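You operate a simulated robot arm through the tools that you are given. There is no shell and no other tool.

You run a simulated robot arm. Do the job below in one go: nothing can be reset, and whatever is moved stays where it is left.

## Task
Set the hose timer to water 10 minutes every 48 hours.
Fine: slide it to auto and confirm with the white button.

Only the result counts: the job must be done as asked and must still hold three seconds after the hand-in. Knocking over, shifting, dropping, spilling or breaking anything else fails it.

## Robot
A 6-joint arm with a two-finger parallel gripper, fixed in place. Base frame: the origin is on the floor under the middle of its stand, x ahead of it, y to its left, z up; the work surface is at about z = 800. Units: mm, degrees, N and s.
With the tool pointing down near the work surface it reaches from about 240 to 640 mm from the base axis. Its first joint turns from -66.0 to 66.0 degrees. Payload 2.7 kg.
The TCP is the grasp point between the finger pads, 23 mm short of the fingertips. In the tool frame z runs along the fingers and y along their closing line. The gripper opens to 94 mm. The fingers are 38 mm wide and 10 mm thick; the gripper's body (54 by 96 mm) begins 39 mm behind the TCP.
Orientation is that of the tool frame in the base frame, as [roll, pitch, yaw] about the fixed x, y, z axes, in that order (R = Rz(yaw) Ry(pitch) Rx(roll)). With the fingers straight down and closing along the base's y, the tool's x points along the base's -x, its y along +y and its z along -z.

## Interface
- The arm moves only by the tool jog_arm. Its argument "motion" is text: rows parted by semicolons, each of 7 numbers parted by spaces: the finger opening in mm, from 0 to 94, then the shift along the base's x, y, z in units of 20 mm (1.0 is 20 mm), then the turn, a rotation vector about the base's x, y, z in units of 4 degrees (1.0 is 4 degrees). In form: gripper tx ty tz rx ry rz; .... A call has 1 to 20 rows; each row shifts and turns the commanded pose from where the row before left it. A call with a number of a shift or a turn outside -1 to 1 is refused whole. A row lasts 0.2 s, in which the tool goes at most 50 mm and 8.6 degrees; a call with a longer step from one row to the next is refused whole, and so is a gripper value outside its range. Where a pose cannot be reached the arm comes as near as it can. A force on the tool above 40 N (or 10 N above the force at the start of the call, whichever is more), or a blocked arm, ends the call early, and 0.2 s more pass. Each finger travels about 45 mm/s and halts on what it meets, pressing with about 20 N; the grip force reading is that of the motor and also rises with nothing between the fingers. The clock runs only during rows and for 0.2 s after the last one: add rows that do not move to give the fingers time. It gives the time, the measured TCP pose, the force on the tool (base axes), the opening and the grip force at its end, in the units of the frame above (readings bear some noise), with the torque about the TCP (base axes, N m) and any sound that the robot's microphone picked up, and new pictures: "show" is both (left out), scene, wrist or none.
- Cameras (640 x 400 px; columns grow to the right, rows downward): "scene" is fixed at [49.7, -424.1, 1426.8]; the picture's right is [0.93, -0.36, 0.00], its down [-0.15, -0.39, -0.91] and it looks along [0.33, 0.85, -0.42] (base axes); focal length 334 px, centre (320, 200). "wrist" rides on the gripper at [87, 16, -74] in the tool frame; the picture's right is [-0.18, 0.98, 0.00], its down [-0.58, -0.11, -0.81] and it looks along [-0.79, -0.15, 0.59] (tool axes); focal length 243 px, centre (320, 200). There is no depth. A picture from a camera that has moved, and an enlarged one, comes with that camera's place and axes in the base frame and with its lens. The place of the scene camera against the robot may be out by one fixed shift of up to 18 mm in any direction.
- enlarge(camera, box): a new picture of the part [left, top, right, bottom] of that camera's present view, enlarged. No time passes.
- sign_off(): hands the job in; it is judged then, once.

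Places have to be worked out from the pictures, the camera data and where the tool is seen. Open the gripper and draw the arm clear of the work before you hand the job in, unless the task says otherwise.

The tools are called after "Emit:" by a JSON object that holds its "method" and its "body". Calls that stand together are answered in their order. jog_arm: Moves the arm, as the interface text tells. Its arguments: {"type":"object","properties":{"motion":{"type":"string"},"show":{"type":"string","enum":["both","scene","wrist","none"]}},"required":["motion"]} The other tools are called the same way: enlarge (camera, box) takes an enlarged picture of a part of a camera's view; sign_off () hands the job in.

At the start:

```text
t: 0.0
tcp_pos: [399.9, 238.5, 1177.4]
orientation: [179.8, 0.1, -180.0]
force: [-0.7, -0.8, 0.0]
torque: [-0.04, 0.0, -0.01]
opening: 93.8
gripper_force: 0.1
```

scene: 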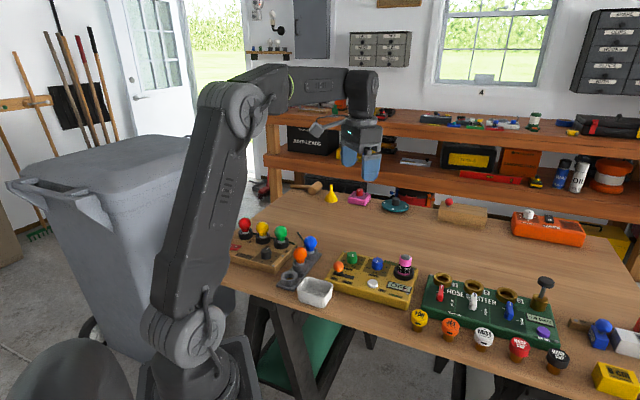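
wrist: 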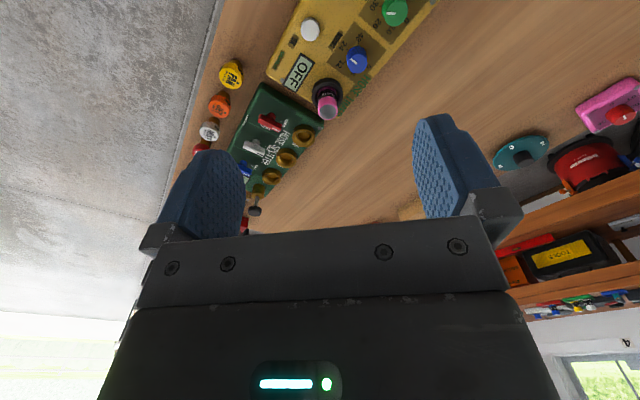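

I'll first look closely at the yellow timer panel and the rest of the bench.

Emit:
{"method": "enlarge", "body": {"camera": "scene", "box": [310, 230, 440, 311]}}

Emit:
{"method": "enlarge", "body": {"camera": "scene", "box": [400, 250, 600, 375]}}

Emit:
{"method": "enlarge", "body": {"camera": "wrist", "box": [240, 0, 440, 125]}}

Emit:
{"method": "enlarge", "body": {"camera": "scene", "box": [220, 200, 380, 300]}}

```text
4.92 times, centred on (375, 270) of scene
camera zoom: at [49.7, -424.1, 1426.8], right [0.93, -0.36, 0.0], down [-0.15, -0.39, -0.91], along [0.33, 0.85, -0.42], focal length 1646 px, centre (49, -147)
```

zoom: 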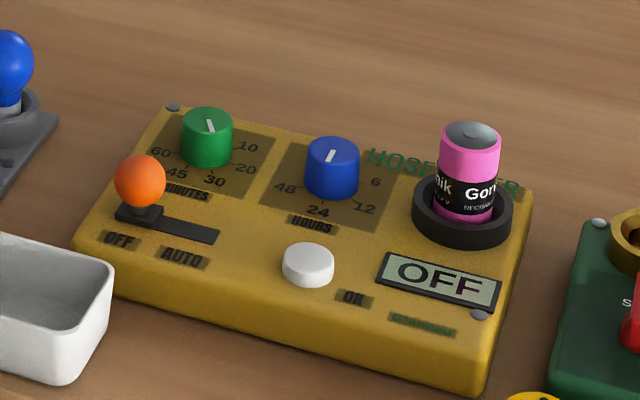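

```text
3.20 times, centred on (500, 312) of scene
camera zoom: at [49.7, -424.1, 1426.8], right [0.93, -0.36, 0.0], down [-0.15, -0.39, -0.91], along [0.33, 0.85, -0.42], focal length 1070 px, centre (-256, -160)
```

zoom: 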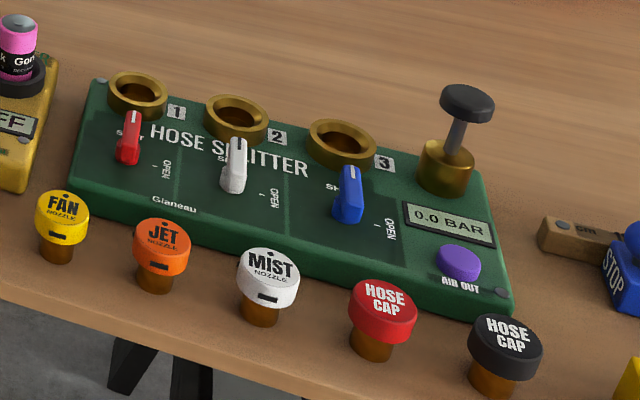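

```text
3.20 times, centred on (340, 62) of wrist
camera zoom: at [313.4, 252.7, 1252.0], right [0.18, 0.98, 0.0], down [0.58, -0.11, 0.81], along [0.79, -0.15, -0.59], focal length 776 px, centre (256, 640)
```

zoom: 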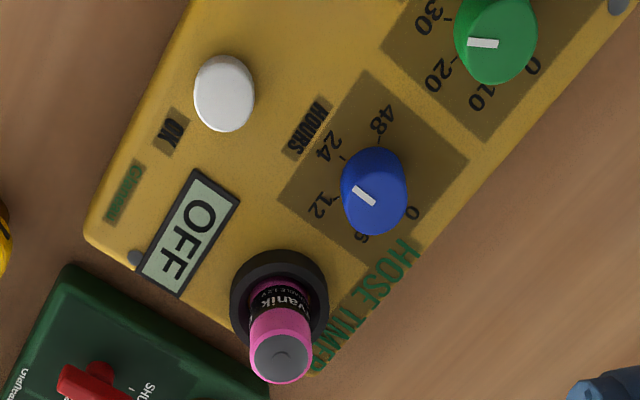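

```text
4.00 times, centred on (300, 250) of scene
camera zoom: at [49.7, -424.1, 1426.8], right [0.93, -0.36, 0.0], down [-0.15, -0.39, -0.91], along [0.33, 0.85, -0.42], focal length 1338 px, centre (400, 0)
```

zoom: 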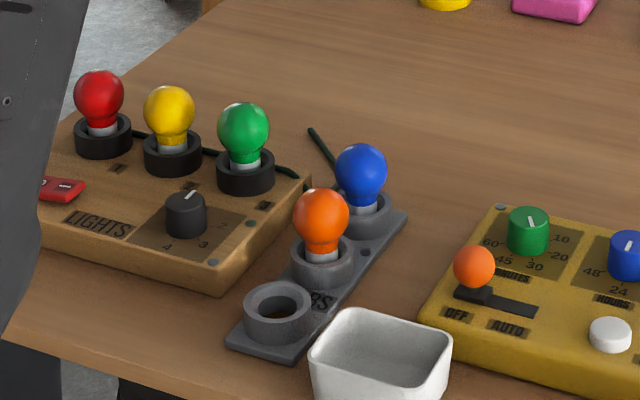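

The yellow timer shows OFF. It has a green minutes dial, a blue hours dial, an orange slider and a white OK button, and it's turned about 42° on the bench. I'll lower the wrist camera over it to read the dials and pin down positions, staying well above everything.

Emit:
{"method": "jog_arm", "body": {"motion": "94 0.1 0.1 -1 0 0 0;94 0.1 0.1 -1 0 0 0;94 0.1 0.1 -1 0 0 0;94 0.1 0.1 -1 0 0 0;94 0.1 0.1 -1 0 0 0;94 0.1 0.1 -1 0 0 0;94 0.1 0.1 -1 0 0 0;94 0.1 0.1 -1 0 0 0;94 0 0 0 0 0 0", "show": "both"}}

```text
t: 2.0
tcp_pos: [415.3, 251.0, 1016.1]
orientation: [179.8, 0.0, -180.0]
force: [-0.7, 0.8, 0.3]
torque: [0.01, 0.01, 0.0]
opening: 93.9
gripper_force: 0.0
camera wrist: at [329.0, 267.6, 1091.3], right [0.18, 0.98, 0.0], down [0.58, -0.11, 0.81], along [0.79, -0.15, -0.59], focal length 243 px, centre (320, 200)
```

scene: 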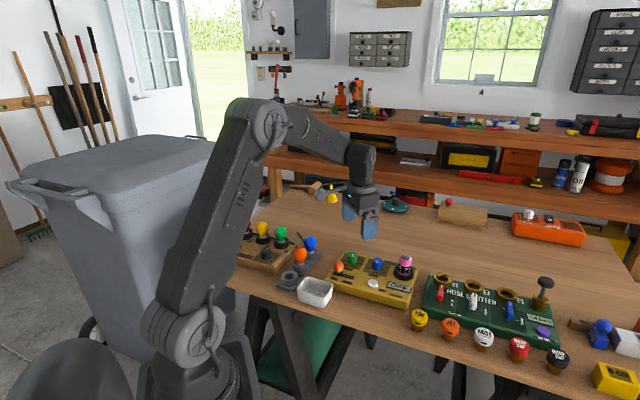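
wrist: 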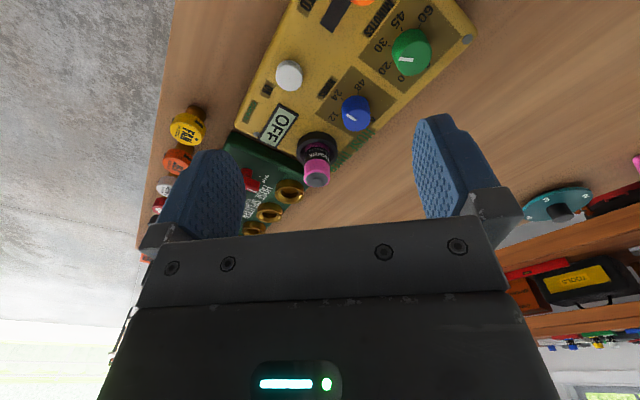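

The panel is between the fingers now. I'll enlarge it to read the pointers.

Emit:
{"method": "enlarge", "body": {"camera": "wrist", "box": [230, 0, 480, 156]}}

Emit:
{"method": "enlarge", "body": {"camera": "wrist", "box": [370, 0, 480, 69]}}

Emit:
{"method": "enlarge", "body": {"camera": "wrist", "box": [310, 70, 420, 139]}}

Emit:
{"method": "enlarge", "body": {"camera": "scene", "box": [325, 240, 405, 290]}}

```text
2.56 times, centred on (355, 78) of wrist
camera zoom: at [329.0, 267.6, 1091.3], right [0.18, 0.98, 0.0], down [0.58, -0.11, 0.81], along [0.79, -0.15, -0.59], focal length 621 px, centre (230, 512)
```

zoom: 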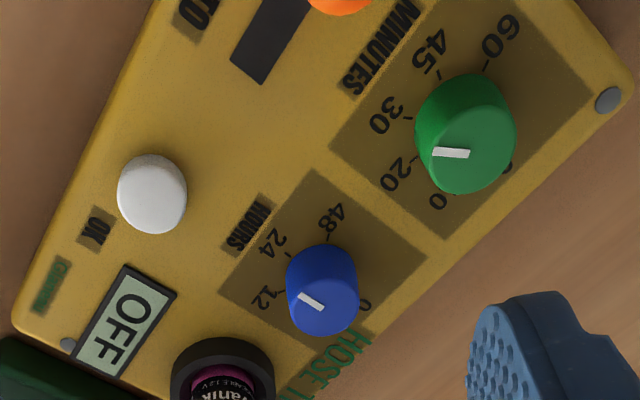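

```text
5.80 times, centred on (425, 34) of wrist
camera zoom: at [329.0, 267.6, 1091.3], right [0.18, 0.98, 0.0], down [0.58, -0.11, 0.81], along [0.79, -0.15, -0.59], focal length 1406 px, centre (-289, 1159)
```

zoom: 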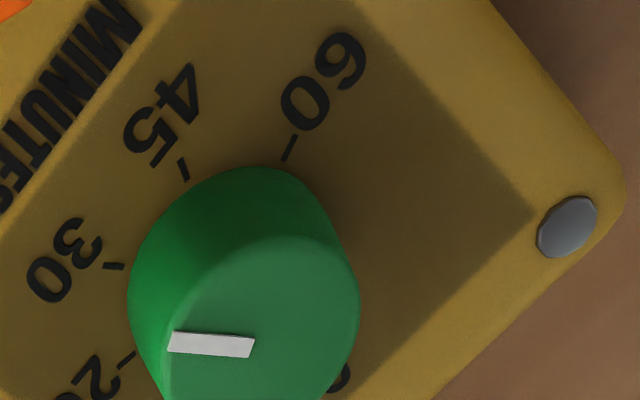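

```text
5.80 times, centred on (365, 104) of wrist
camera zoom: at [329.0, 267.6, 1091.3], right [0.18, 0.98, 0.0], down [0.58, -0.11, 0.81], along [0.79, -0.15, -0.59], focal length 1406 px, centre (59, 754)
```

zoom: 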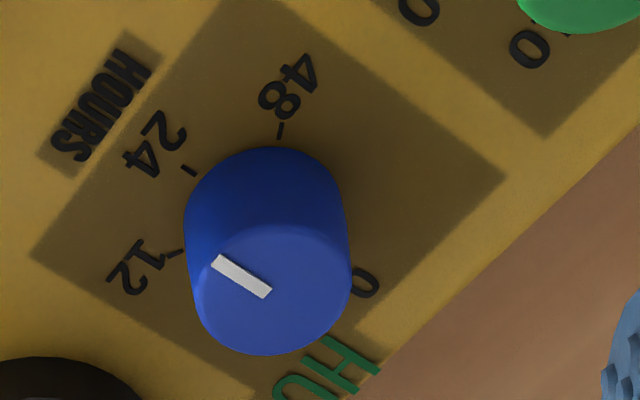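

```text
8.00 times, centred on (365, 265) of scene
camera zoom: at [49.7, -424.1, 1426.8], right [0.93, -0.36, 0.0], down [-0.15, -0.39, -0.91], along [0.33, 0.85, -0.42], focal length 2676 px, centre (-40, -320)
```

zoom: 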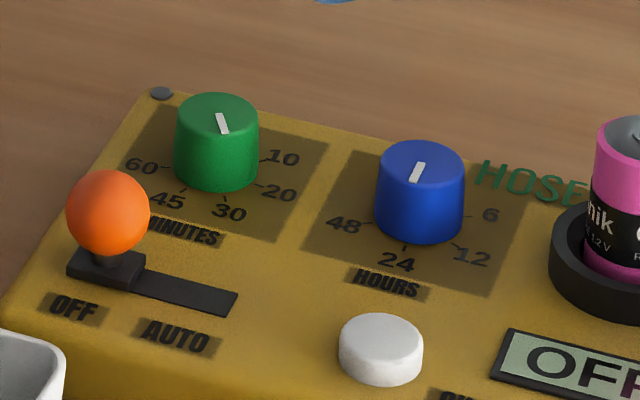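

From the ticks and pointers I read the green dial at 30 and the blue dial at 24. So green needs about +100° (counter-clockwise from above) to reach 10, and blue needs −60° to reach 48. I place the knobs at about (444, 334) for green and (500, 278) for blue, with the panel top near z ≈ 835. I'll move above green and pre-turn the tool −50° so it has room for the turn.

Emit:
{"method": "jog_arm", "body": {"motion": "70 0.11 0.31 -0.36 0 0 -0.96;70 0.11 0.31 -0.36 0 0 -0.96;70 0.11 0.31 -0.36 0 0 -0.96;70 0.11 0.31 -0.36 0 0 -0.96;70 0.11 0.31 -0.36 0 0 -0.96;70 0.11 0.31 -0.36 0 0 -0.96;70 0.11 0.31 -0.36 0 0 -0.96;70 0.11 0.31 -0.36 0 0 -0.96;70 0.11 0.31 -0.36 0 0 -0.96;70 0.11 0.31 -0.36 0 0 -0.96;70 0.11 0.31 -0.36 0 0 -0.96;70 0.11 0.31 -0.36 0 0 -0.96;70 0.11 0.31 -0.36 0 0 -0.96;70 0 0 0 0 0 0;70 0 0 0 0 0 0", "show": "both"}}

```text
t: 5.2
tcp_pos: [445.6, 333.9, 922.9]
orientation: [179.8, 0.0, 130.0]
force: [-0.8, 0.8, -0.3]
torque: [-0.02, 0.02, 0.0]
opening: 70.1
gripper_force: 0.2
camera wrist: at [401.6, 409.5, 998.2], right [0.87, 0.49, 0.0], down [0.29, -0.52, 0.81], along [0.4, -0.7, -0.59], focal length 243 px, centre (320, 200)
```

scene: 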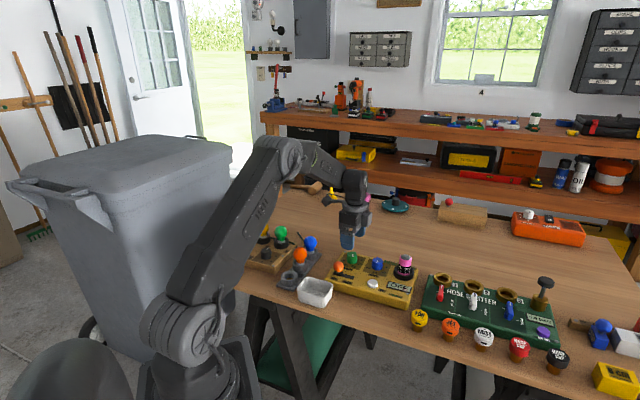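
wrist: 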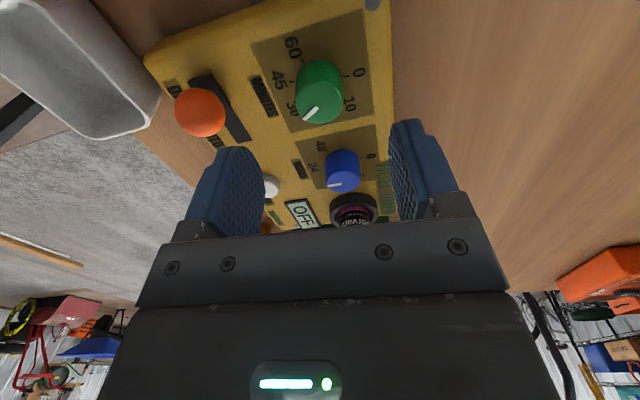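

The tool is above green at yaw 130. I'll enlarge to check the knob's alignment with the tool axis and its height.

Emit:
{"method": "enlarge", "body": {"camera": "wrist", "box": [240, 20, 400, 120]}}

Emit:
{"method": "enlarge", "body": {"camera": "scene", "box": [300, 190, 428, 270]}}

```text
4.00 times, centred on (320, 70) of wrist
camera zoom: at [401.6, 409.5, 998.2], right [0.87, 0.49, 0.0], down [0.29, -0.52, 0.81], along [0.4, -0.7, -0.59], focal length 970 px, centre (320, 720)
```

zoom: 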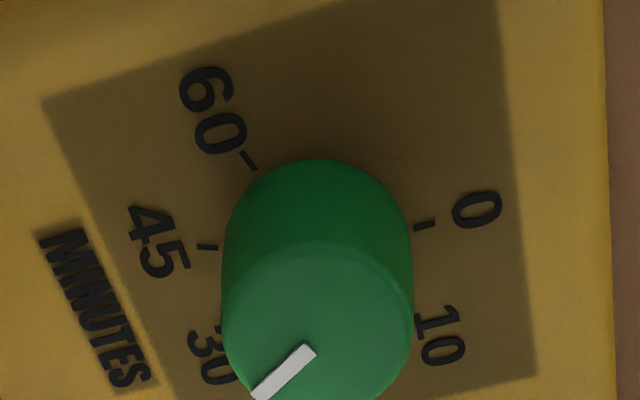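

```text
5.00 times, centred on (364, 230) of scene
camera zoom: at [49.7, -424.1, 1426.8], right [0.93, -0.36, 0.0], down [-0.15, -0.39, -0.91], along [0.33, 0.85, -0.42], focal length 1672 px, centre (100, 50)
```

zoom: 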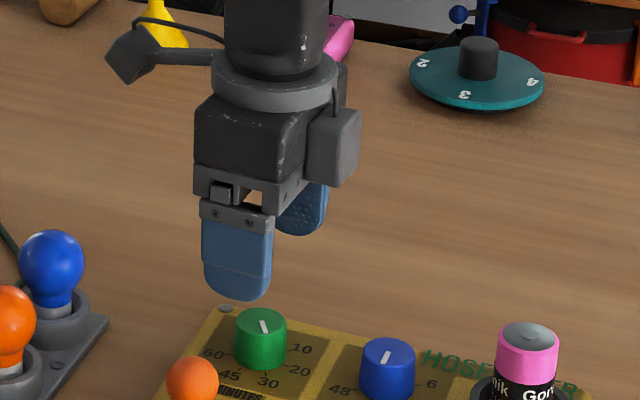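

Triangulating between the two wrist views puts the panel top at z ≈ 835, the green knob centre at (444.3, 333.6) and its top at about 861, so the tool is aligned. I'll narrow to 52 mm and lower the fingertips to about 5 mm above the panel.

Emit:
{"method": "jog_arm", "body": {"motion": "52 -0.04 0 -0.3 0 0 0;52 0 0 -0.6 0 0 0;52 0 0 -0.6 0 0 0;52 0 0 -0.6 0 0 0;52 0 0 -0.5 0 0 0;52 0 0 -0.35 0 0 0;52 0 0 0 0 0 0", "show": "both"}}

```text
t: 6.8
tcp_pos: [445.0, 332.9, 864.6]
orientation: [179.9, -0.1, 130.1]
force: [0.4, 0.2, -0.6]
torque: [-0.03, 0.0, 0.02]
opening: 51.9
gripper_force: 0.1
camera wrist: at [401.1, 409.5, 939.4], right [0.87, 0.49, 0.0], down [0.29, -0.52, 0.81], along [0.4, -0.7, -0.59], focal length 243 px, centre (320, 200)
```

scene: 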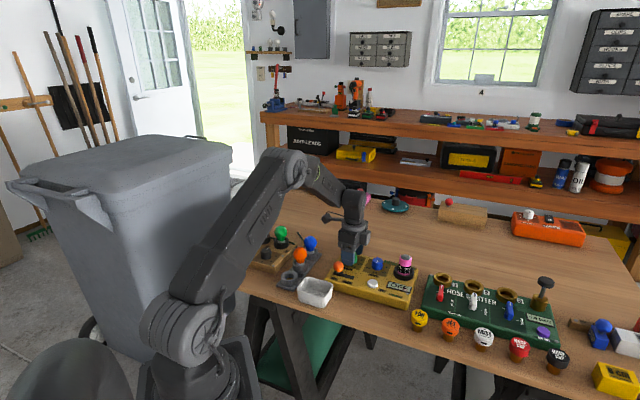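
wrist: 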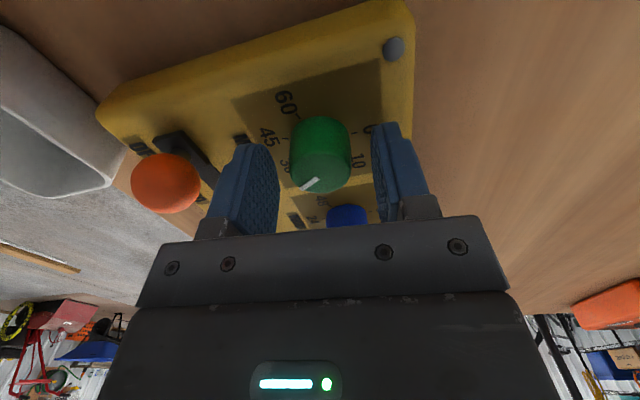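

The knob sits between the fingers with the tips just above the panel. I'll close on it now.

Emit:
{"method": "jog_arm", "body": {"motion": "10 0 0 0 0 0 0;10 0 0 0 0 0 0;10 0 0 0 0 0 0;10 0 0 0 0 0 0", "show": "wrist"}}

```text
t: 7.8
tcp_pos: [444.6, 333.7, 864.7]
orientation: [179.7, 0.0, 130.1]
force: [0.9, 1.4, -2.7]
torque: [0.08, -0.09, 0.02]
opening: 30.5
gripper_force: 45.3
camera wrist: at [401.2, 409.6, 939.5], right [0.87, 0.49, 0.0], down [0.29, -0.52, 0.81], along [0.4, -0.7, -0.59], focal length 243 px, centre (320, 200)
```

wrist: 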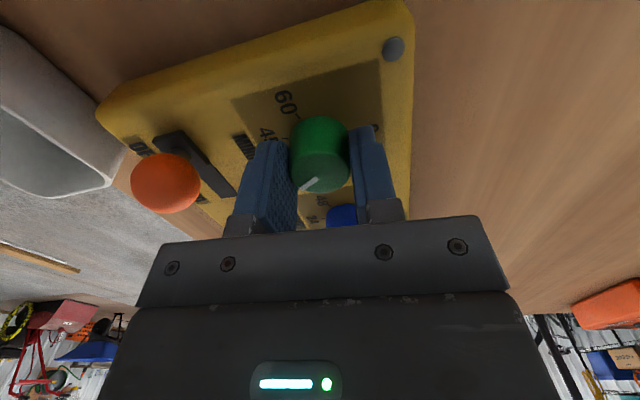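

The grip holds at 30.5 mm with little side force. I'll turn +48° first and see whether the knob follows and clicks.

Emit:
{"method": "jog_arm", "body": {"motion": "10 0 0 0 0 0 1;10 0 0 0 0 0 1;10 0 0 0 0 0 1;10 0 0 0 0 0 1;10 0 0 0 0 0 1;10 0 0 0 0 0 1;10 0 0 0 0 0 1;10 0 0 0 0 0 1;10 0 0 0 0 0 1;10 0 0 0 0 0 1;10 0 0 0 0 0 1;10 0 0 0 0 0 1;10 0 0 0 0 0 0", "show": "both"}}

```text
t: 10.6
tcp_pos: [444.6, 334.2, 865.1]
orientation: [179.9, 0.1, 178.1]
force: [19.5, 7.7, -6.7]
torque: [0.22, 0.48, 0.02]
opening: 30.4
gripper_force: 45.1
camera wrist: at [358.9, 352.1, 939.5], right [0.22, 0.98, 0.0], down [0.58, -0.13, 0.81], along [0.79, -0.17, -0.59], focal length 243 px, centre (320, 200)
```

scene: 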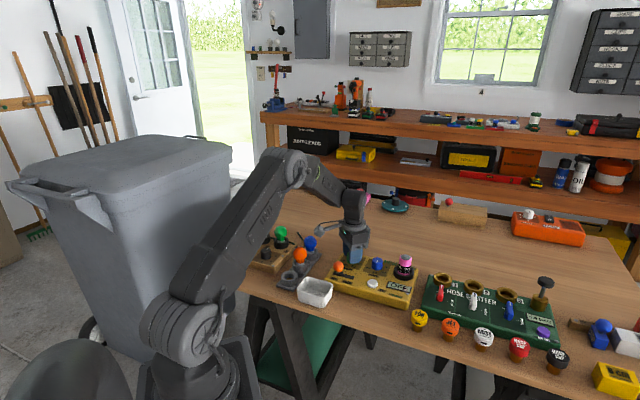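
wrist: 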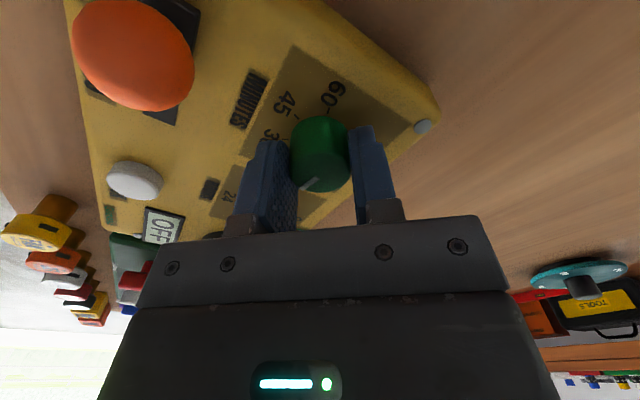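

The knob turned with the tool, but about 20 N of side load has built up. I'll open briefly to relieve it and check the pointer.

Emit:
{"method": "jog_arm", "body": {"motion": "48 0 0 0 0 0 0;48 0 0 0 0 0 0;48 0 0 0 0 0 0", "show": "wrist"}}

Emit:
{"method": "enlarge", "body": {"camera": "wrist", "box": [240, 70, 400, 170]}}

Emit:
{"method": "enlarge", "body": {"camera": "wrist", "box": [260, 100, 380, 200]}}

```text
t: 11.4
tcp_pos: [443.0, 333.0, 864.9]
orientation: [179.9, -0.1, 178.2]
force: [0.5, 0.2, 0.0]
torque: [0.0, 0.02, 0.0]
opening: 48.1
gripper_force: 0.0
camera wrist: at [358.0, 352.0, 939.6], right [0.22, 0.98, 0.0], down [0.58, -0.13, 0.81], along [0.79, -0.17, -0.59], focal length 243 px, centre (320, 200)
```

wrist: 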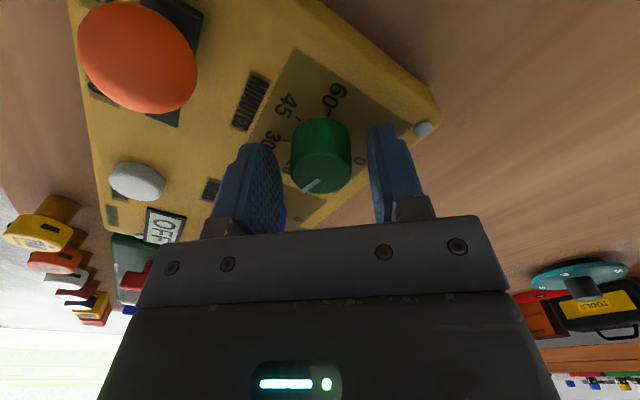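

```text
4.00 times, centred on (320, 120) of wrist
camera zoom: at [358.0, 352.0, 939.6], right [0.22, 0.98, 0.0], down [0.58, -0.13, 0.81], along [0.79, -0.17, -0.59], focal length 970 px, centre (320, 520)
```

zoom: 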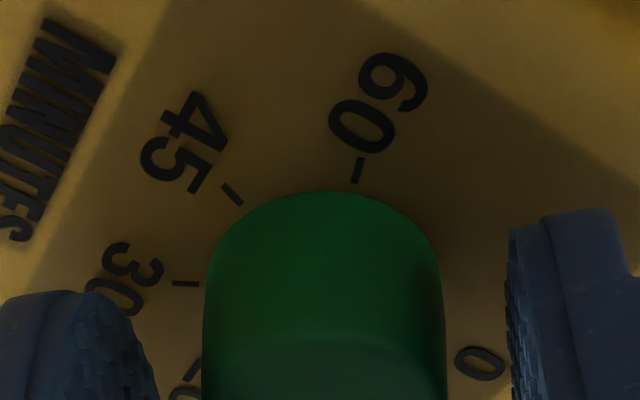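

```text
4.00 times, centred on (320, 150) of wrist
camera zoom: at [358.0, 352.0, 939.6], right [0.22, 0.98, 0.0], down [0.58, -0.13, 0.81], along [0.79, -0.17, -0.59], focal length 970 px, centre (320, 400)
```

zoom: 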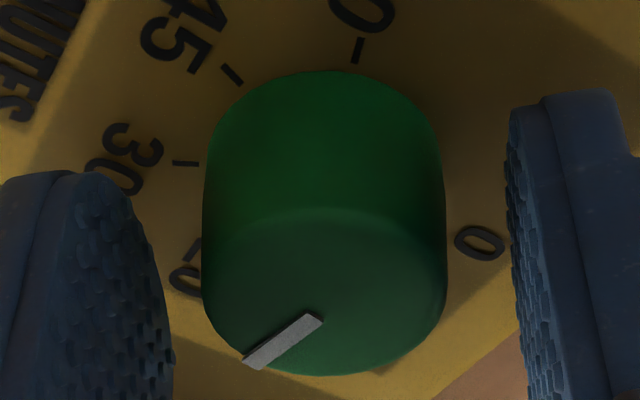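

With the fingers open, the pointer is at about −57° (20 is at −54.5°), so there was no slip. The 10 mark is near −4.5°, so about 52° remains. I'll recentre by about 1.4 mm, regrip and turn +52°.

Emit:
{"method": "jog_arm", "body": {"motion": "48 0.07 0.03 0 0 0 0;10 0 0 0 0 0 0;10 0 0 0 0 0 0;10 0 0 0 0 0 0;10 0 0 0 0 0 1;10 0 0 0 0 0 1;10 0 0 0 0 0 1;10 0 0 0 0 0 1;10 0 0 0 0 0 1;10 0 0 0 0 0 1;10 0 0 0 0 0 1;10 0 0 0 0 0 1;10 0 0 0 0 0 1;10 0 0 0 0 0 1;10 0 0 0 0 0 1;10 0 0 0 0 0 1;10 0 0 0 0 0 1;10 0 0 0 0 0 0;10 0 0 0 0 0 0", "show": "both"}}

```text
t: 15.4
tcp_pos: [444.9, 334.3, 865.3]
orientation: [179.8, -0.1, -129.7]
force: [0.4, 2.8, -1.6]
torque: [-0.12, 0.1, 0.0]
opening: 30.7
gripper_force: 44.6
camera wrist: at [377.6, 278.2, 939.5], right [-0.64, 0.77, 0.0], down [0.46, 0.37, 0.81], along [0.62, 0.51, -0.59], focal length 243 px, centre (320, 200)
```

scene: 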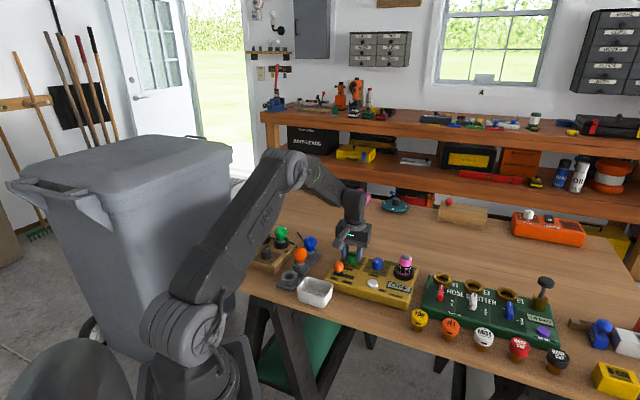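
wrist: 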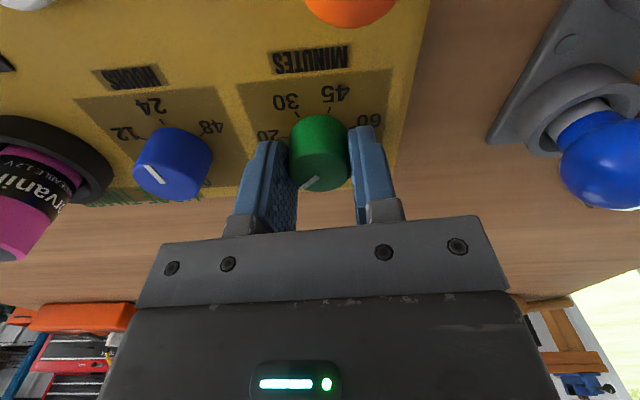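

Low force this time, and the tool is at yaw −129.7 (100° turned in total). I'll open and check the pointer.

Emit:
{"method": "jog_arm", "body": {"motion": "50 0 0 0 0 0 0;50 0 0 0 0 0 0;50 0 0 0 0 0 0;50 0 0 0.5 0 0 0;50 0 0 1 0 0 0;50 0 0 1 0 0 0;50 0 0 0.5 0 0 0;50 0 0 0 0 0 0", "show": "wrist"}}

Emit:
{"method": "enlarge", "body": {"camera": "wrist", "box": [240, 50, 400, 150]}}

Emit:
{"method": "enlarge", "body": {"camera": "scene", "box": [325, 240, 405, 290]}}

```text
t: 17.2
tcp_pos: [444.1, 333.5, 925.2]
orientation: [179.8, 0.0, -129.9]
force: [0.2, -0.3, 0.3]
torque: [0.0, -0.01, -0.02]
opening: 50.0
gripper_force: 0.0
camera wrist: at [375.9, 277.4, 999.7], right [-0.64, 0.77, 0.0], down [0.46, 0.37, 0.81], along [0.62, 0.51, -0.59], focal length 243 px, centre (320, 200)
```

wrist: 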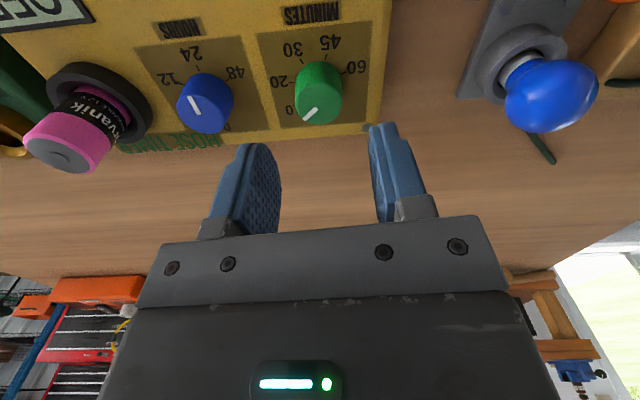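

```text
4.00 times, centred on (320, 100) of wrist
camera zoom: at [375.9, 277.4, 999.7], right [-0.64, 0.77, 0.0], down [0.46, 0.37, 0.81], along [0.62, 0.51, -0.59], focal length 970 px, centre (320, 600)
```

zoom: 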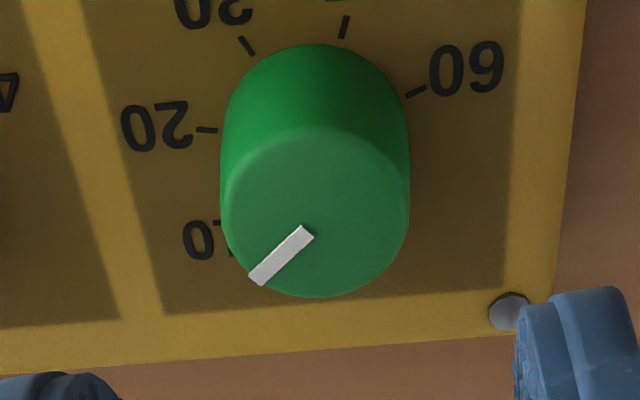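

```text
8.00 times, centred on (365, 265) of scene
camera zoom: at [49.7, -424.1, 1426.8], right [0.93, -0.36, 0.0], down [-0.15, -0.39, -0.91], along [0.33, 0.85, -0.42], focal length 2676 px, centre (-40, -320)
```

zoom: 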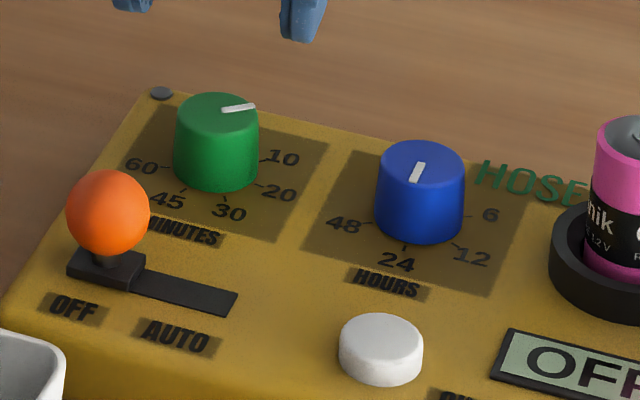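

Green now points at about −4.8°, right on the 10 mark. Next is the blue knob, so I'll check its exact centre from this view.

Emit:
{"method": "enlarge", "body": {"camera": "wrist", "box": [130, 40, 258, 120]}}

```text
5.00 times, centred on (194, 80) of wrist
camera zoom: at [375.9, 277.4, 999.7], right [-0.64, 0.77, 0.0], down [0.46, 0.37, 0.81], along [0.62, 0.51, -0.59], focal length 1213 px, centre (950, 800)
```

zoom: 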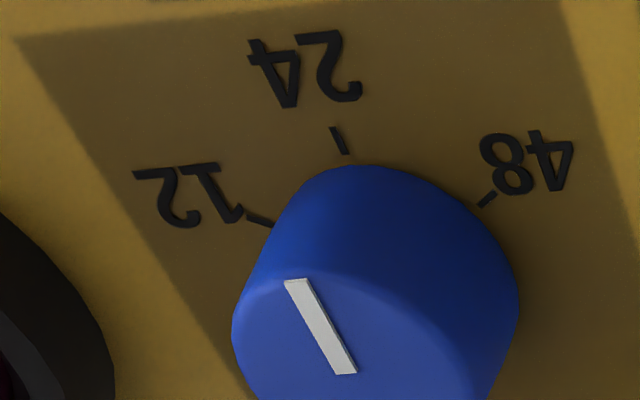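

The blue centre fits to (500.5, 278.5) with its 24 pointer confirmed. I'll shift over it at the current height, then lower around it.

Emit:
{"method": "jog_arm", "body": {"motion": "52 0.564 -0.55 0 0 0 0;52 0.564 -0.55 0 0 0 0;52 0.564 -0.55 0 0 0 0;52 0.564 -0.55 0 0 0 0;52 0.564 -0.55 0 0 0 0;52 0 0 0 0 0 0;52 0 0 -0.6 0 0 0;52 0 0 -0.6 0 0 0;52 0 0 -0.6 0 0 0;52 0 0 -0.6 0 0 0;52 0 0 -0.3 0 0 0;52 0 0 -0.3 0 0 0;52 0 0 0 0 0 0", "show": "both"}}

```text
t: 20.0
tcp_pos: [502.4, 279.1, 864.5]
orientation: [179.8, 0.0, -129.9]
force: [-0.1, 0.2, -0.5]
torque: [0.02, -0.02, 0.0]
opening: 52.0
gripper_force: 0.1
camera wrist: at [434.2, 223.4, 939.0], right [-0.64, 0.77, 0.0], down [0.46, 0.37, 0.81], along [0.62, 0.51, -0.59], focal length 243 px, centre (320, 200)
```

scene: 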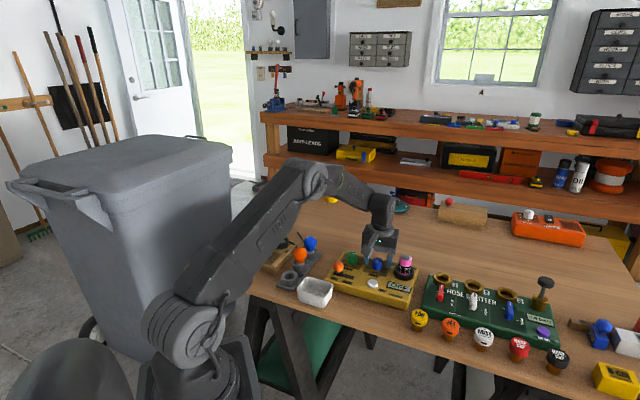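
wrist: 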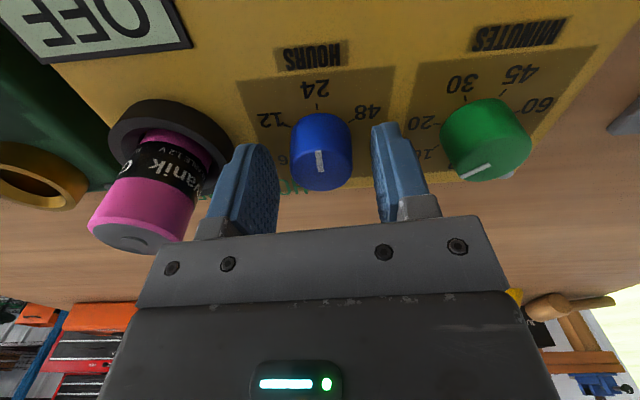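

The blue knob is between the fingers, which read about 1.5 mm too far in x. I'll correct that, grip and turn −60°.

Emit:
{"method": "jog_arm", "body": {"motion": "52 -0.07 -0.03 0 0 0 0;10 0 0 0 0 0 0;10 0 0 0 0 0 0;10 0 0 0 0 0 0;10 0 0 0 0 0 -1;10 0 0 0 0 0 -1;10 0 0 0 0 0 -1;10 0 0 0 0 0 -1;10 0 0 0 0 0 -1;10 0 0 0 0 0 -1;10 0 0 0 0 0 -1;10 0 0 0 0 0 -1;10 0 0 0 0 0 -1;10 0 0 0 0 0 -1;10 0 0 0 0 0 -1;10 0 0 0 0 0 -1;10 0 0 0 0 0 -1;10 0 0 0 0 0 -1;10 0 0 0 0 0 -1;10 0 0 0 0 0 0", "show": "both"}}

```text
t: 24.2
tcp_pos: [499.6, 279.0, 864.6]
orientation: [179.9, 0.0, 170.1]
force: [-6.4, 0.4, -0.8]
torque: [-0.15, -0.34, 0.34]
opening: 30.9
gripper_force: 45.7
camera wrist: at [418.0, 308.9, 939.4], right [0.35, 0.94, 0.0], down [0.55, -0.21, 0.81], along [0.76, -0.28, -0.59], focal length 243 px, centre (320, 200)
```

scene: 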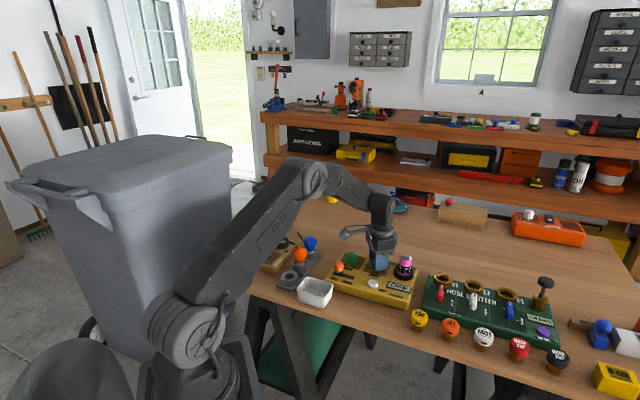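
wrist: 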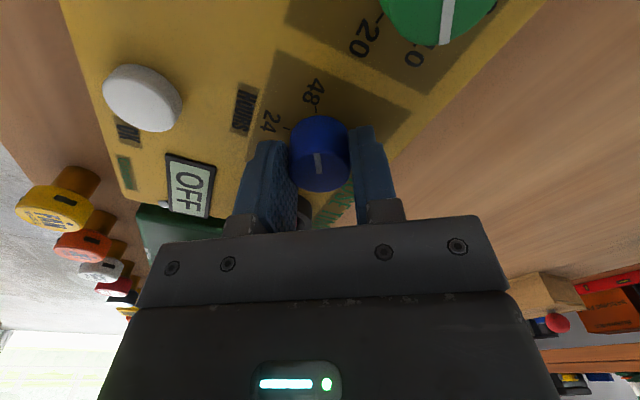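

The knob turned with the tool, and the 0.34 N m about z suggests it's at its end stop. I'll open, rise and check the pointer.

Emit:
{"method": "jog_arm", "body": {"motion": "50 0 0 0 0 0 0;50 0 0 0 0 0 0;50 0 0 0 0 0 0;50 0 0 0.5 0 0 0;50 0 0 1 0 0 0;50 0 0 1 0 0 0;50 0 0 0.5 0 0 0;50 0 0 0 0 0 0", "show": "wrist"}}

Emit:
{"method": "enlarge", "body": {"camera": "wrist", "box": [240, 40, 400, 140]}}

Emit:
{"method": "enlarge", "body": {"camera": "scene", "box": [325, 240, 405, 290]}}

```text
t: 26.0
tcp_pos: [499.6, 277.9, 924.6]
orientation: [179.7, -0.1, 170.1]
force: [0.0, -0.4, 0.4]
torque: [-0.02, -0.03, 0.0]
opening: 50.1
gripper_force: 0.1
camera wrist: at [418.7, 308.6, 1000.4], right [0.35, 0.94, 0.0], down [0.55, -0.21, 0.81], along [0.76, -0.28, -0.59], focal length 243 px, centre (320, 200)
```

wrist: 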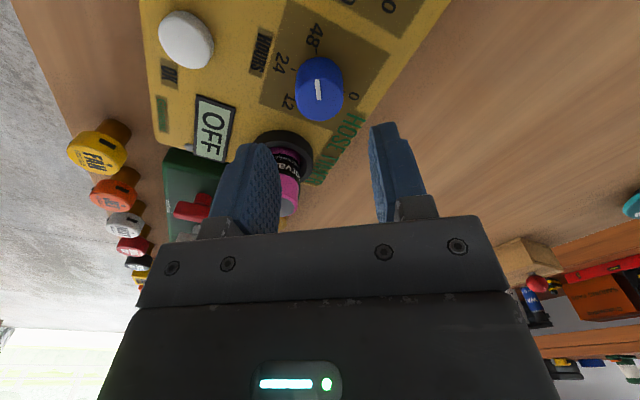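

```text
4.00 times, centred on (320, 90) of wrist
camera zoom: at [418.7, 308.6, 1000.4], right [0.35, 0.94, 0.0], down [0.55, -0.21, 0.81], along [0.76, -0.28, -0.59], focal length 970 px, centre (320, 640)
```

zoom: 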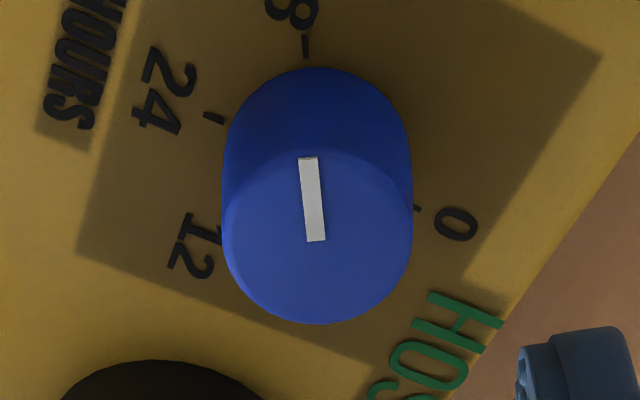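

```text
8.00 times, centred on (365, 265) of scene
camera zoom: at [49.7, -424.1, 1426.8], right [0.93, -0.36, 0.0], down [-0.15, -0.39, -0.91], along [0.33, 0.85, -0.42], focal length 2676 px, centre (-40, -320)
```

zoom: 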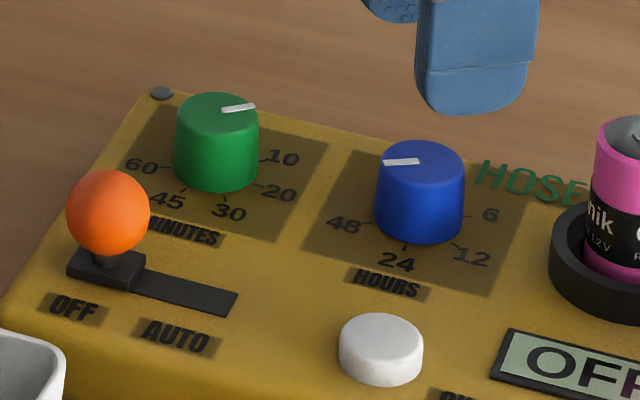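

Blue's pointer is at about 165° and the 48 mark is at 165.5°, so both dials are set. The slider's ball is at about (380, 289, 859) and AUTO lies along (0.71, −0.70). I'll move above the ball with the fingers closing along that slide direction.

Emit:
{"method": "jog_arm", "body": {"motion": "56 -0.427 0.04 0 0 0 0.989;56 -0.427 0.04 0 0 0 0.989;56 -0.427 0.04 0 0 0 0.989;56 -0.427 0.04 0 0 0 0.989;56 -0.427 0.04 0 0 0 0.989;56 -0.427 0.04 0 0 0 0.989;56 -0.427 0.04 0 0 0 0.989;56 -0.427 0.04 0 0 0 0.989;56 -0.427 0.04 0 0 0 0.989;56 -0.427 0.04 0 0 0 0.989;56 -0.427 0.04 0 0 0 0.989;56 -0.427 0.04 0 0 0 0.989;56 -0.427 0.04 0 0 0 0.989;56 -0.427 0.04 0 0 0 0.989;56 0 0 0 0 0 0;56 0 0 0 0 0 0", "show": "both"}}

Emit:
{"method": "enlarge", "body": {"camera": "wrist", "box": [220, 20, 420, 145]}}

Emit:
{"method": "enlarge", "body": {"camera": "scene", "box": [280, 200, 408, 280]}}

```text
t: 29.4
tcp_pos: [381.8, 288.9, 923.7]
orientation: [179.8, 0.0, -134.4]
force: [0.0, 0.5, -0.2]
torque: [0.01, 0.01, -0.02]
opening: 55.9
gripper_force: 0.0
camera wrist: at [309.9, 237.9, 999.3], right [-0.57, 0.82, 0.0], down [0.49, 0.34, 0.81], along [0.66, 0.46, -0.59], focal length 243 px, centre (320, 200)
```

scene: 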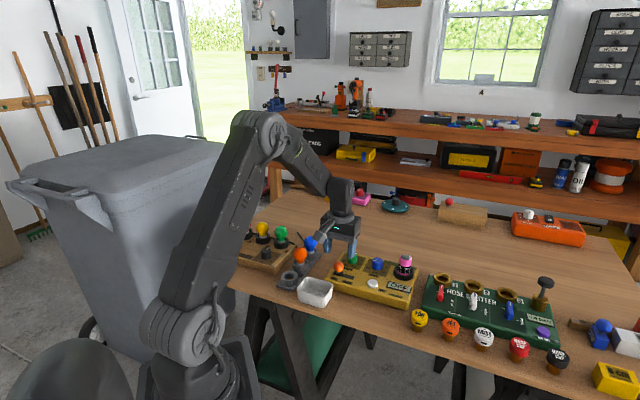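
wrist: 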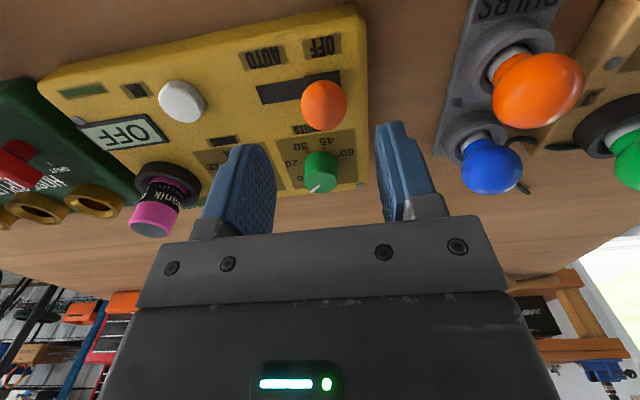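

```text
3.20 times, centred on (320, 82) of wrist
camera zoom: at [309.9, 237.9, 999.3], right [-0.57, 0.82, 0.0], down [0.49, 0.34, 0.81], along [0.66, 0.46, -0.59], focal length 776 px, centre (320, 576)
```

zoom: 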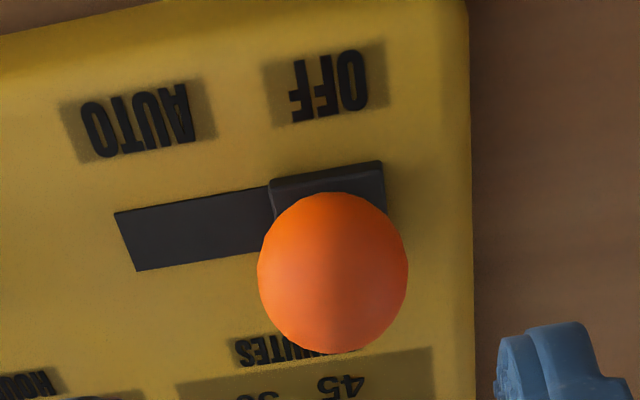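

```text
5.00 times, centred on (344, 240) of scene
camera zoom: at [49.7, -424.1, 1426.8], right [0.93, -0.36, 0.0], down [-0.15, -0.39, -0.91], along [0.33, 0.85, -0.42], focal length 1672 px, centre (200, 0)
```

zoom: 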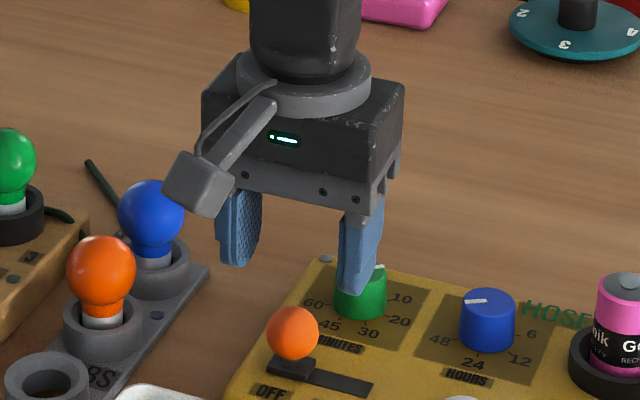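

The ball triangulates to (380.6, 291.0, 860.7) with a radius of about 15, and the slide track is clear. I'll centre on it, lower the tips to about z 846 and close.

Emit:
{"method": "jog_arm", "body": {"motion": "56 -0.07 0.1 -0.3 0 0 0;56 0 0 -0.6 0 0 0;56 0 0 -0.6 0 0 0;56 0 0 -0.6 0 0 0;56 0 0 -0.4 0 0 0;56 0 0 -0.23 0 0 0;56 0 0 0 0 0 0", "show": "both"}}

```text
t: 31.0
tcp_pos: [379.7, 292.8, 870.4]
orientation: [179.8, 0.0, -134.4]
force: [0.1, 0.3, 0.8]
torque: [0.01, 0.0, 0.01]
opening: 56.0
gripper_force: 0.1
camera wrist: at [308.1, 241.1, 945.2], right [-0.57, 0.82, 0.0], down [0.49, 0.34, 0.81], along [0.66, 0.46, -0.59], focal length 243 px, centre (320, 200)
```

scene: 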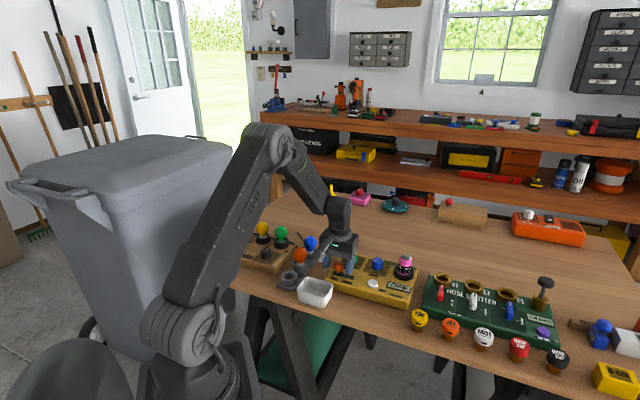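
wrist: 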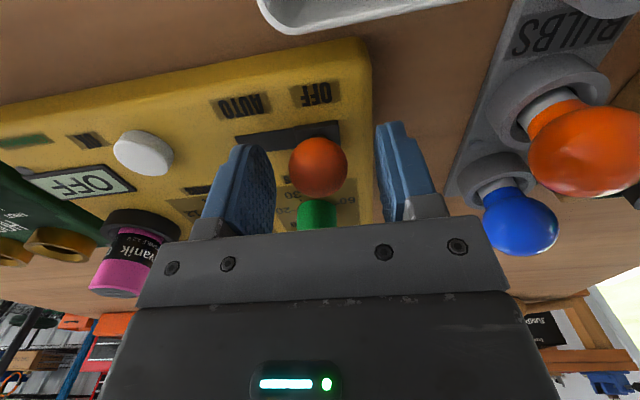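

The ball is centred between the fingers. I'll close on it and slide 30 mm along (0.71, −0.70) towards AUTO.

Emit:
{"method": "jog_arm", "body": {"motion": "15 0 0 0 0 0 0;15 0 0 0 0 0 0;15 0 0 0 0 0 0;15 0 0 0 0 0 0;15 0.178 -0.175 0 0 0 0;15 0.178 -0.175 0 0 0 0;15 0.178 -0.175 0 0 0 0;15 0.178 -0.175 0 0 0 0;15 0.178 -0.175 0 0 0 0;15 0.178 -0.175 0 0 0 0;15 0.178 -0.175 0 0 0 0;15 0.178 -0.175 0 0 0 0;15 0 0 0 0 0 0", "show": "both"}}

```text
t: 33.7
tcp_pos: [401.7, 268.7, 869.5]
orientation: [179.3, -0.2, -134.3]
force: [-15.5, 9.6, 5.2]
torque: [0.18, 0.21, -0.03]
opening: 28.1
gripper_force: 45.0
stopped in row 13: the force on the tool passed its limit at 42 N (the readings are from after the stop); the commanded pose is now the measured one
camera wrist: at [332.0, 217.7, 945.6], right [-0.57, 0.82, 0.01], down [0.49, 0.34, 0.8], along [0.65, 0.47, -0.6], focal length 243 px, centre (320, 200)
```

scene: 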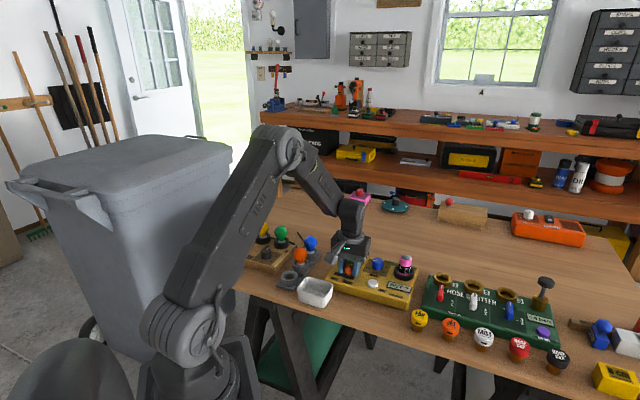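
wrist: 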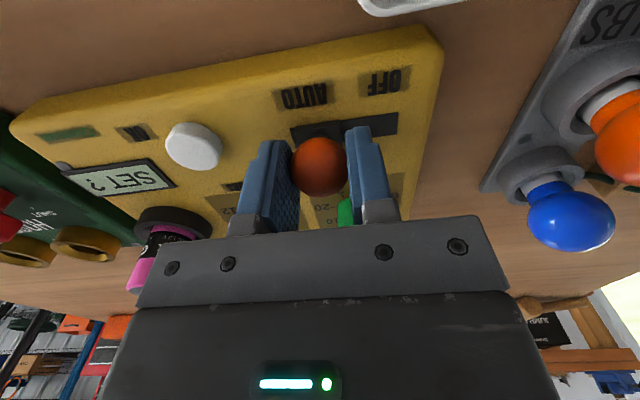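

The display changed to "SET ?" and the force stopped the move at about 33 mm, so the slider is at its AUTO end. I'll release, rise clear and check.

Emit:
{"method": "jog_arm", "body": {"motion": "50 0 0 0 0 0 0;50 0 0 0 0 0 0;50 0 0 0 0 0 0;50 0 0 0.4 0 0 0;50 0 0 0.8 0 0 0;50 0 0 1 0 0 0;50 0 0 0.5 0 0 0;50 0 0 0 0 0 0", "show": "both"}}

Emit:
{"method": "enlarge", "body": {"camera": "wrist", "box": [60, 20, 460, 270]}}

Emit:
{"method": "enlarge", "body": {"camera": "scene", "box": [310, 230, 440, 311]}}

```text
t: 35.5
tcp_pos: [404.9, 268.0, 924.3]
orientation: [179.6, -0.1, -134.4]
force: [0.5, -0.7, 0.4]
torque: [0.0, -0.05, 0.01]
opening: 49.8
gripper_force: 0.1
camera wrist: at [333.9, 217.1, 999.2], right [-0.57, 0.82, 0.01], down [0.49, 0.34, 0.8], along [0.66, 0.47, -0.59], focal length 243 px, centre (320, 200)
```

scene: 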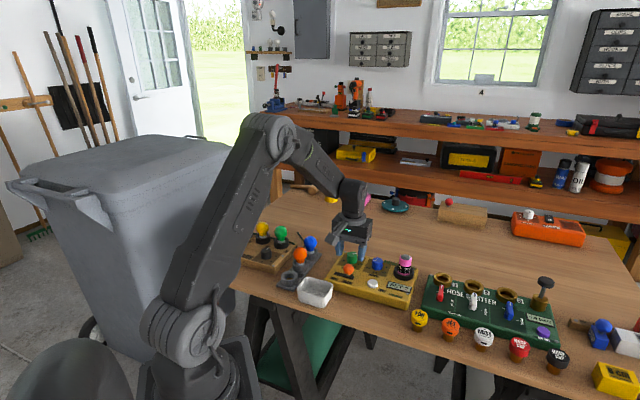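
wrist: 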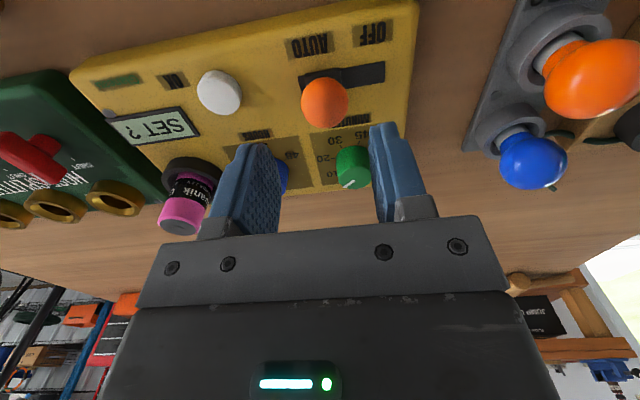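

```text
1.60 times, centred on (260, 145) of wrist
camera zoom: at [333.9, 217.1, 999.2], right [-0.57, 0.82, 0.01], down [0.49, 0.34, 0.8], along [0.66, 0.47, -0.59], focal length 388 px, centre (416, 288)
```

zoom: 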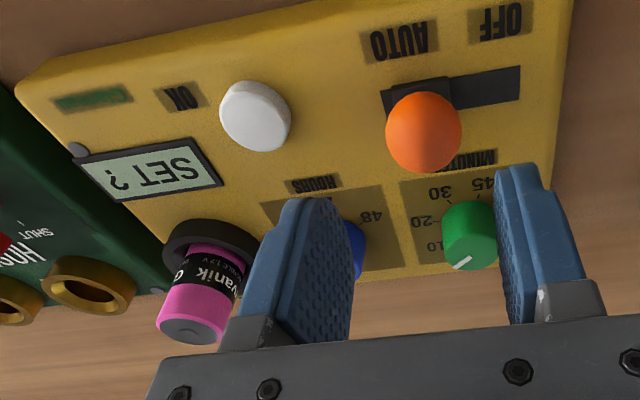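

```text
4.92 times, centred on (375, 270) of scene
camera zoom: at [49.7, -424.1, 1426.8], right [0.93, -0.36, 0.0], down [-0.15, -0.39, -0.91], along [0.33, 0.85, -0.42], focal length 1646 px, centre (49, -147)
```

zoom: 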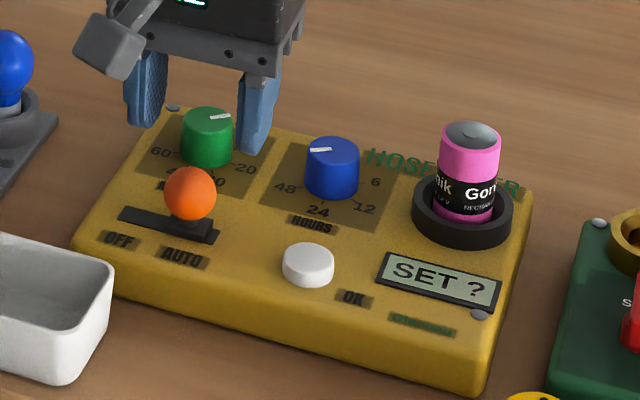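

The slider is at AUTO and both dials held. Next I'll measure the white OK button more precisely.

Emit:
{"method": "enlarge", "body": {"camera": "wrist", "box": [160, 50, 288, 130]}}

Emit:
{"method": "enlarge", "body": {"camera": "scene", "box": [350, 265, 414, 305]}}

```text
5.00 times, centred on (224, 90) of wrist
camera zoom: at [333.9, 217.1, 999.2], right [-0.57, 0.82, 0.01], down [0.49, 0.34, 0.8], along [0.66, 0.47, -0.59], focal length 1213 px, centre (800, 750)
```

zoom: 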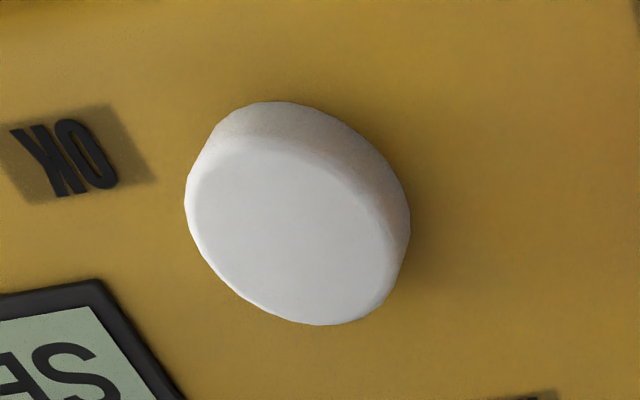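

```text
10.00 times, centred on (382, 285) of scene
camera zoom: at [49.7, -424.1, 1426.8], right [0.93, -0.36, 0.0], down [-0.15, -0.39, -0.91], along [0.33, 0.85, -0.42], focal length 3344 px, centre (-300, -650)
```

zoom: 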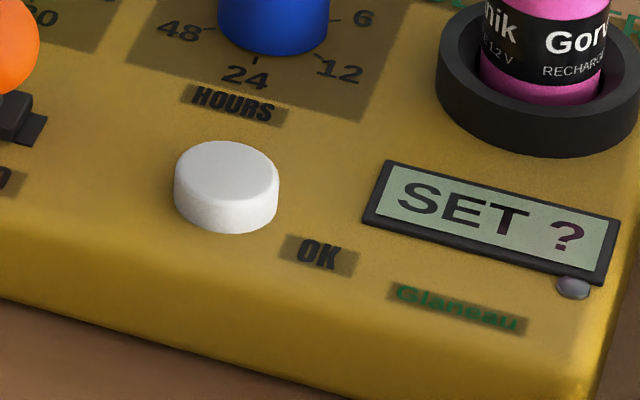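

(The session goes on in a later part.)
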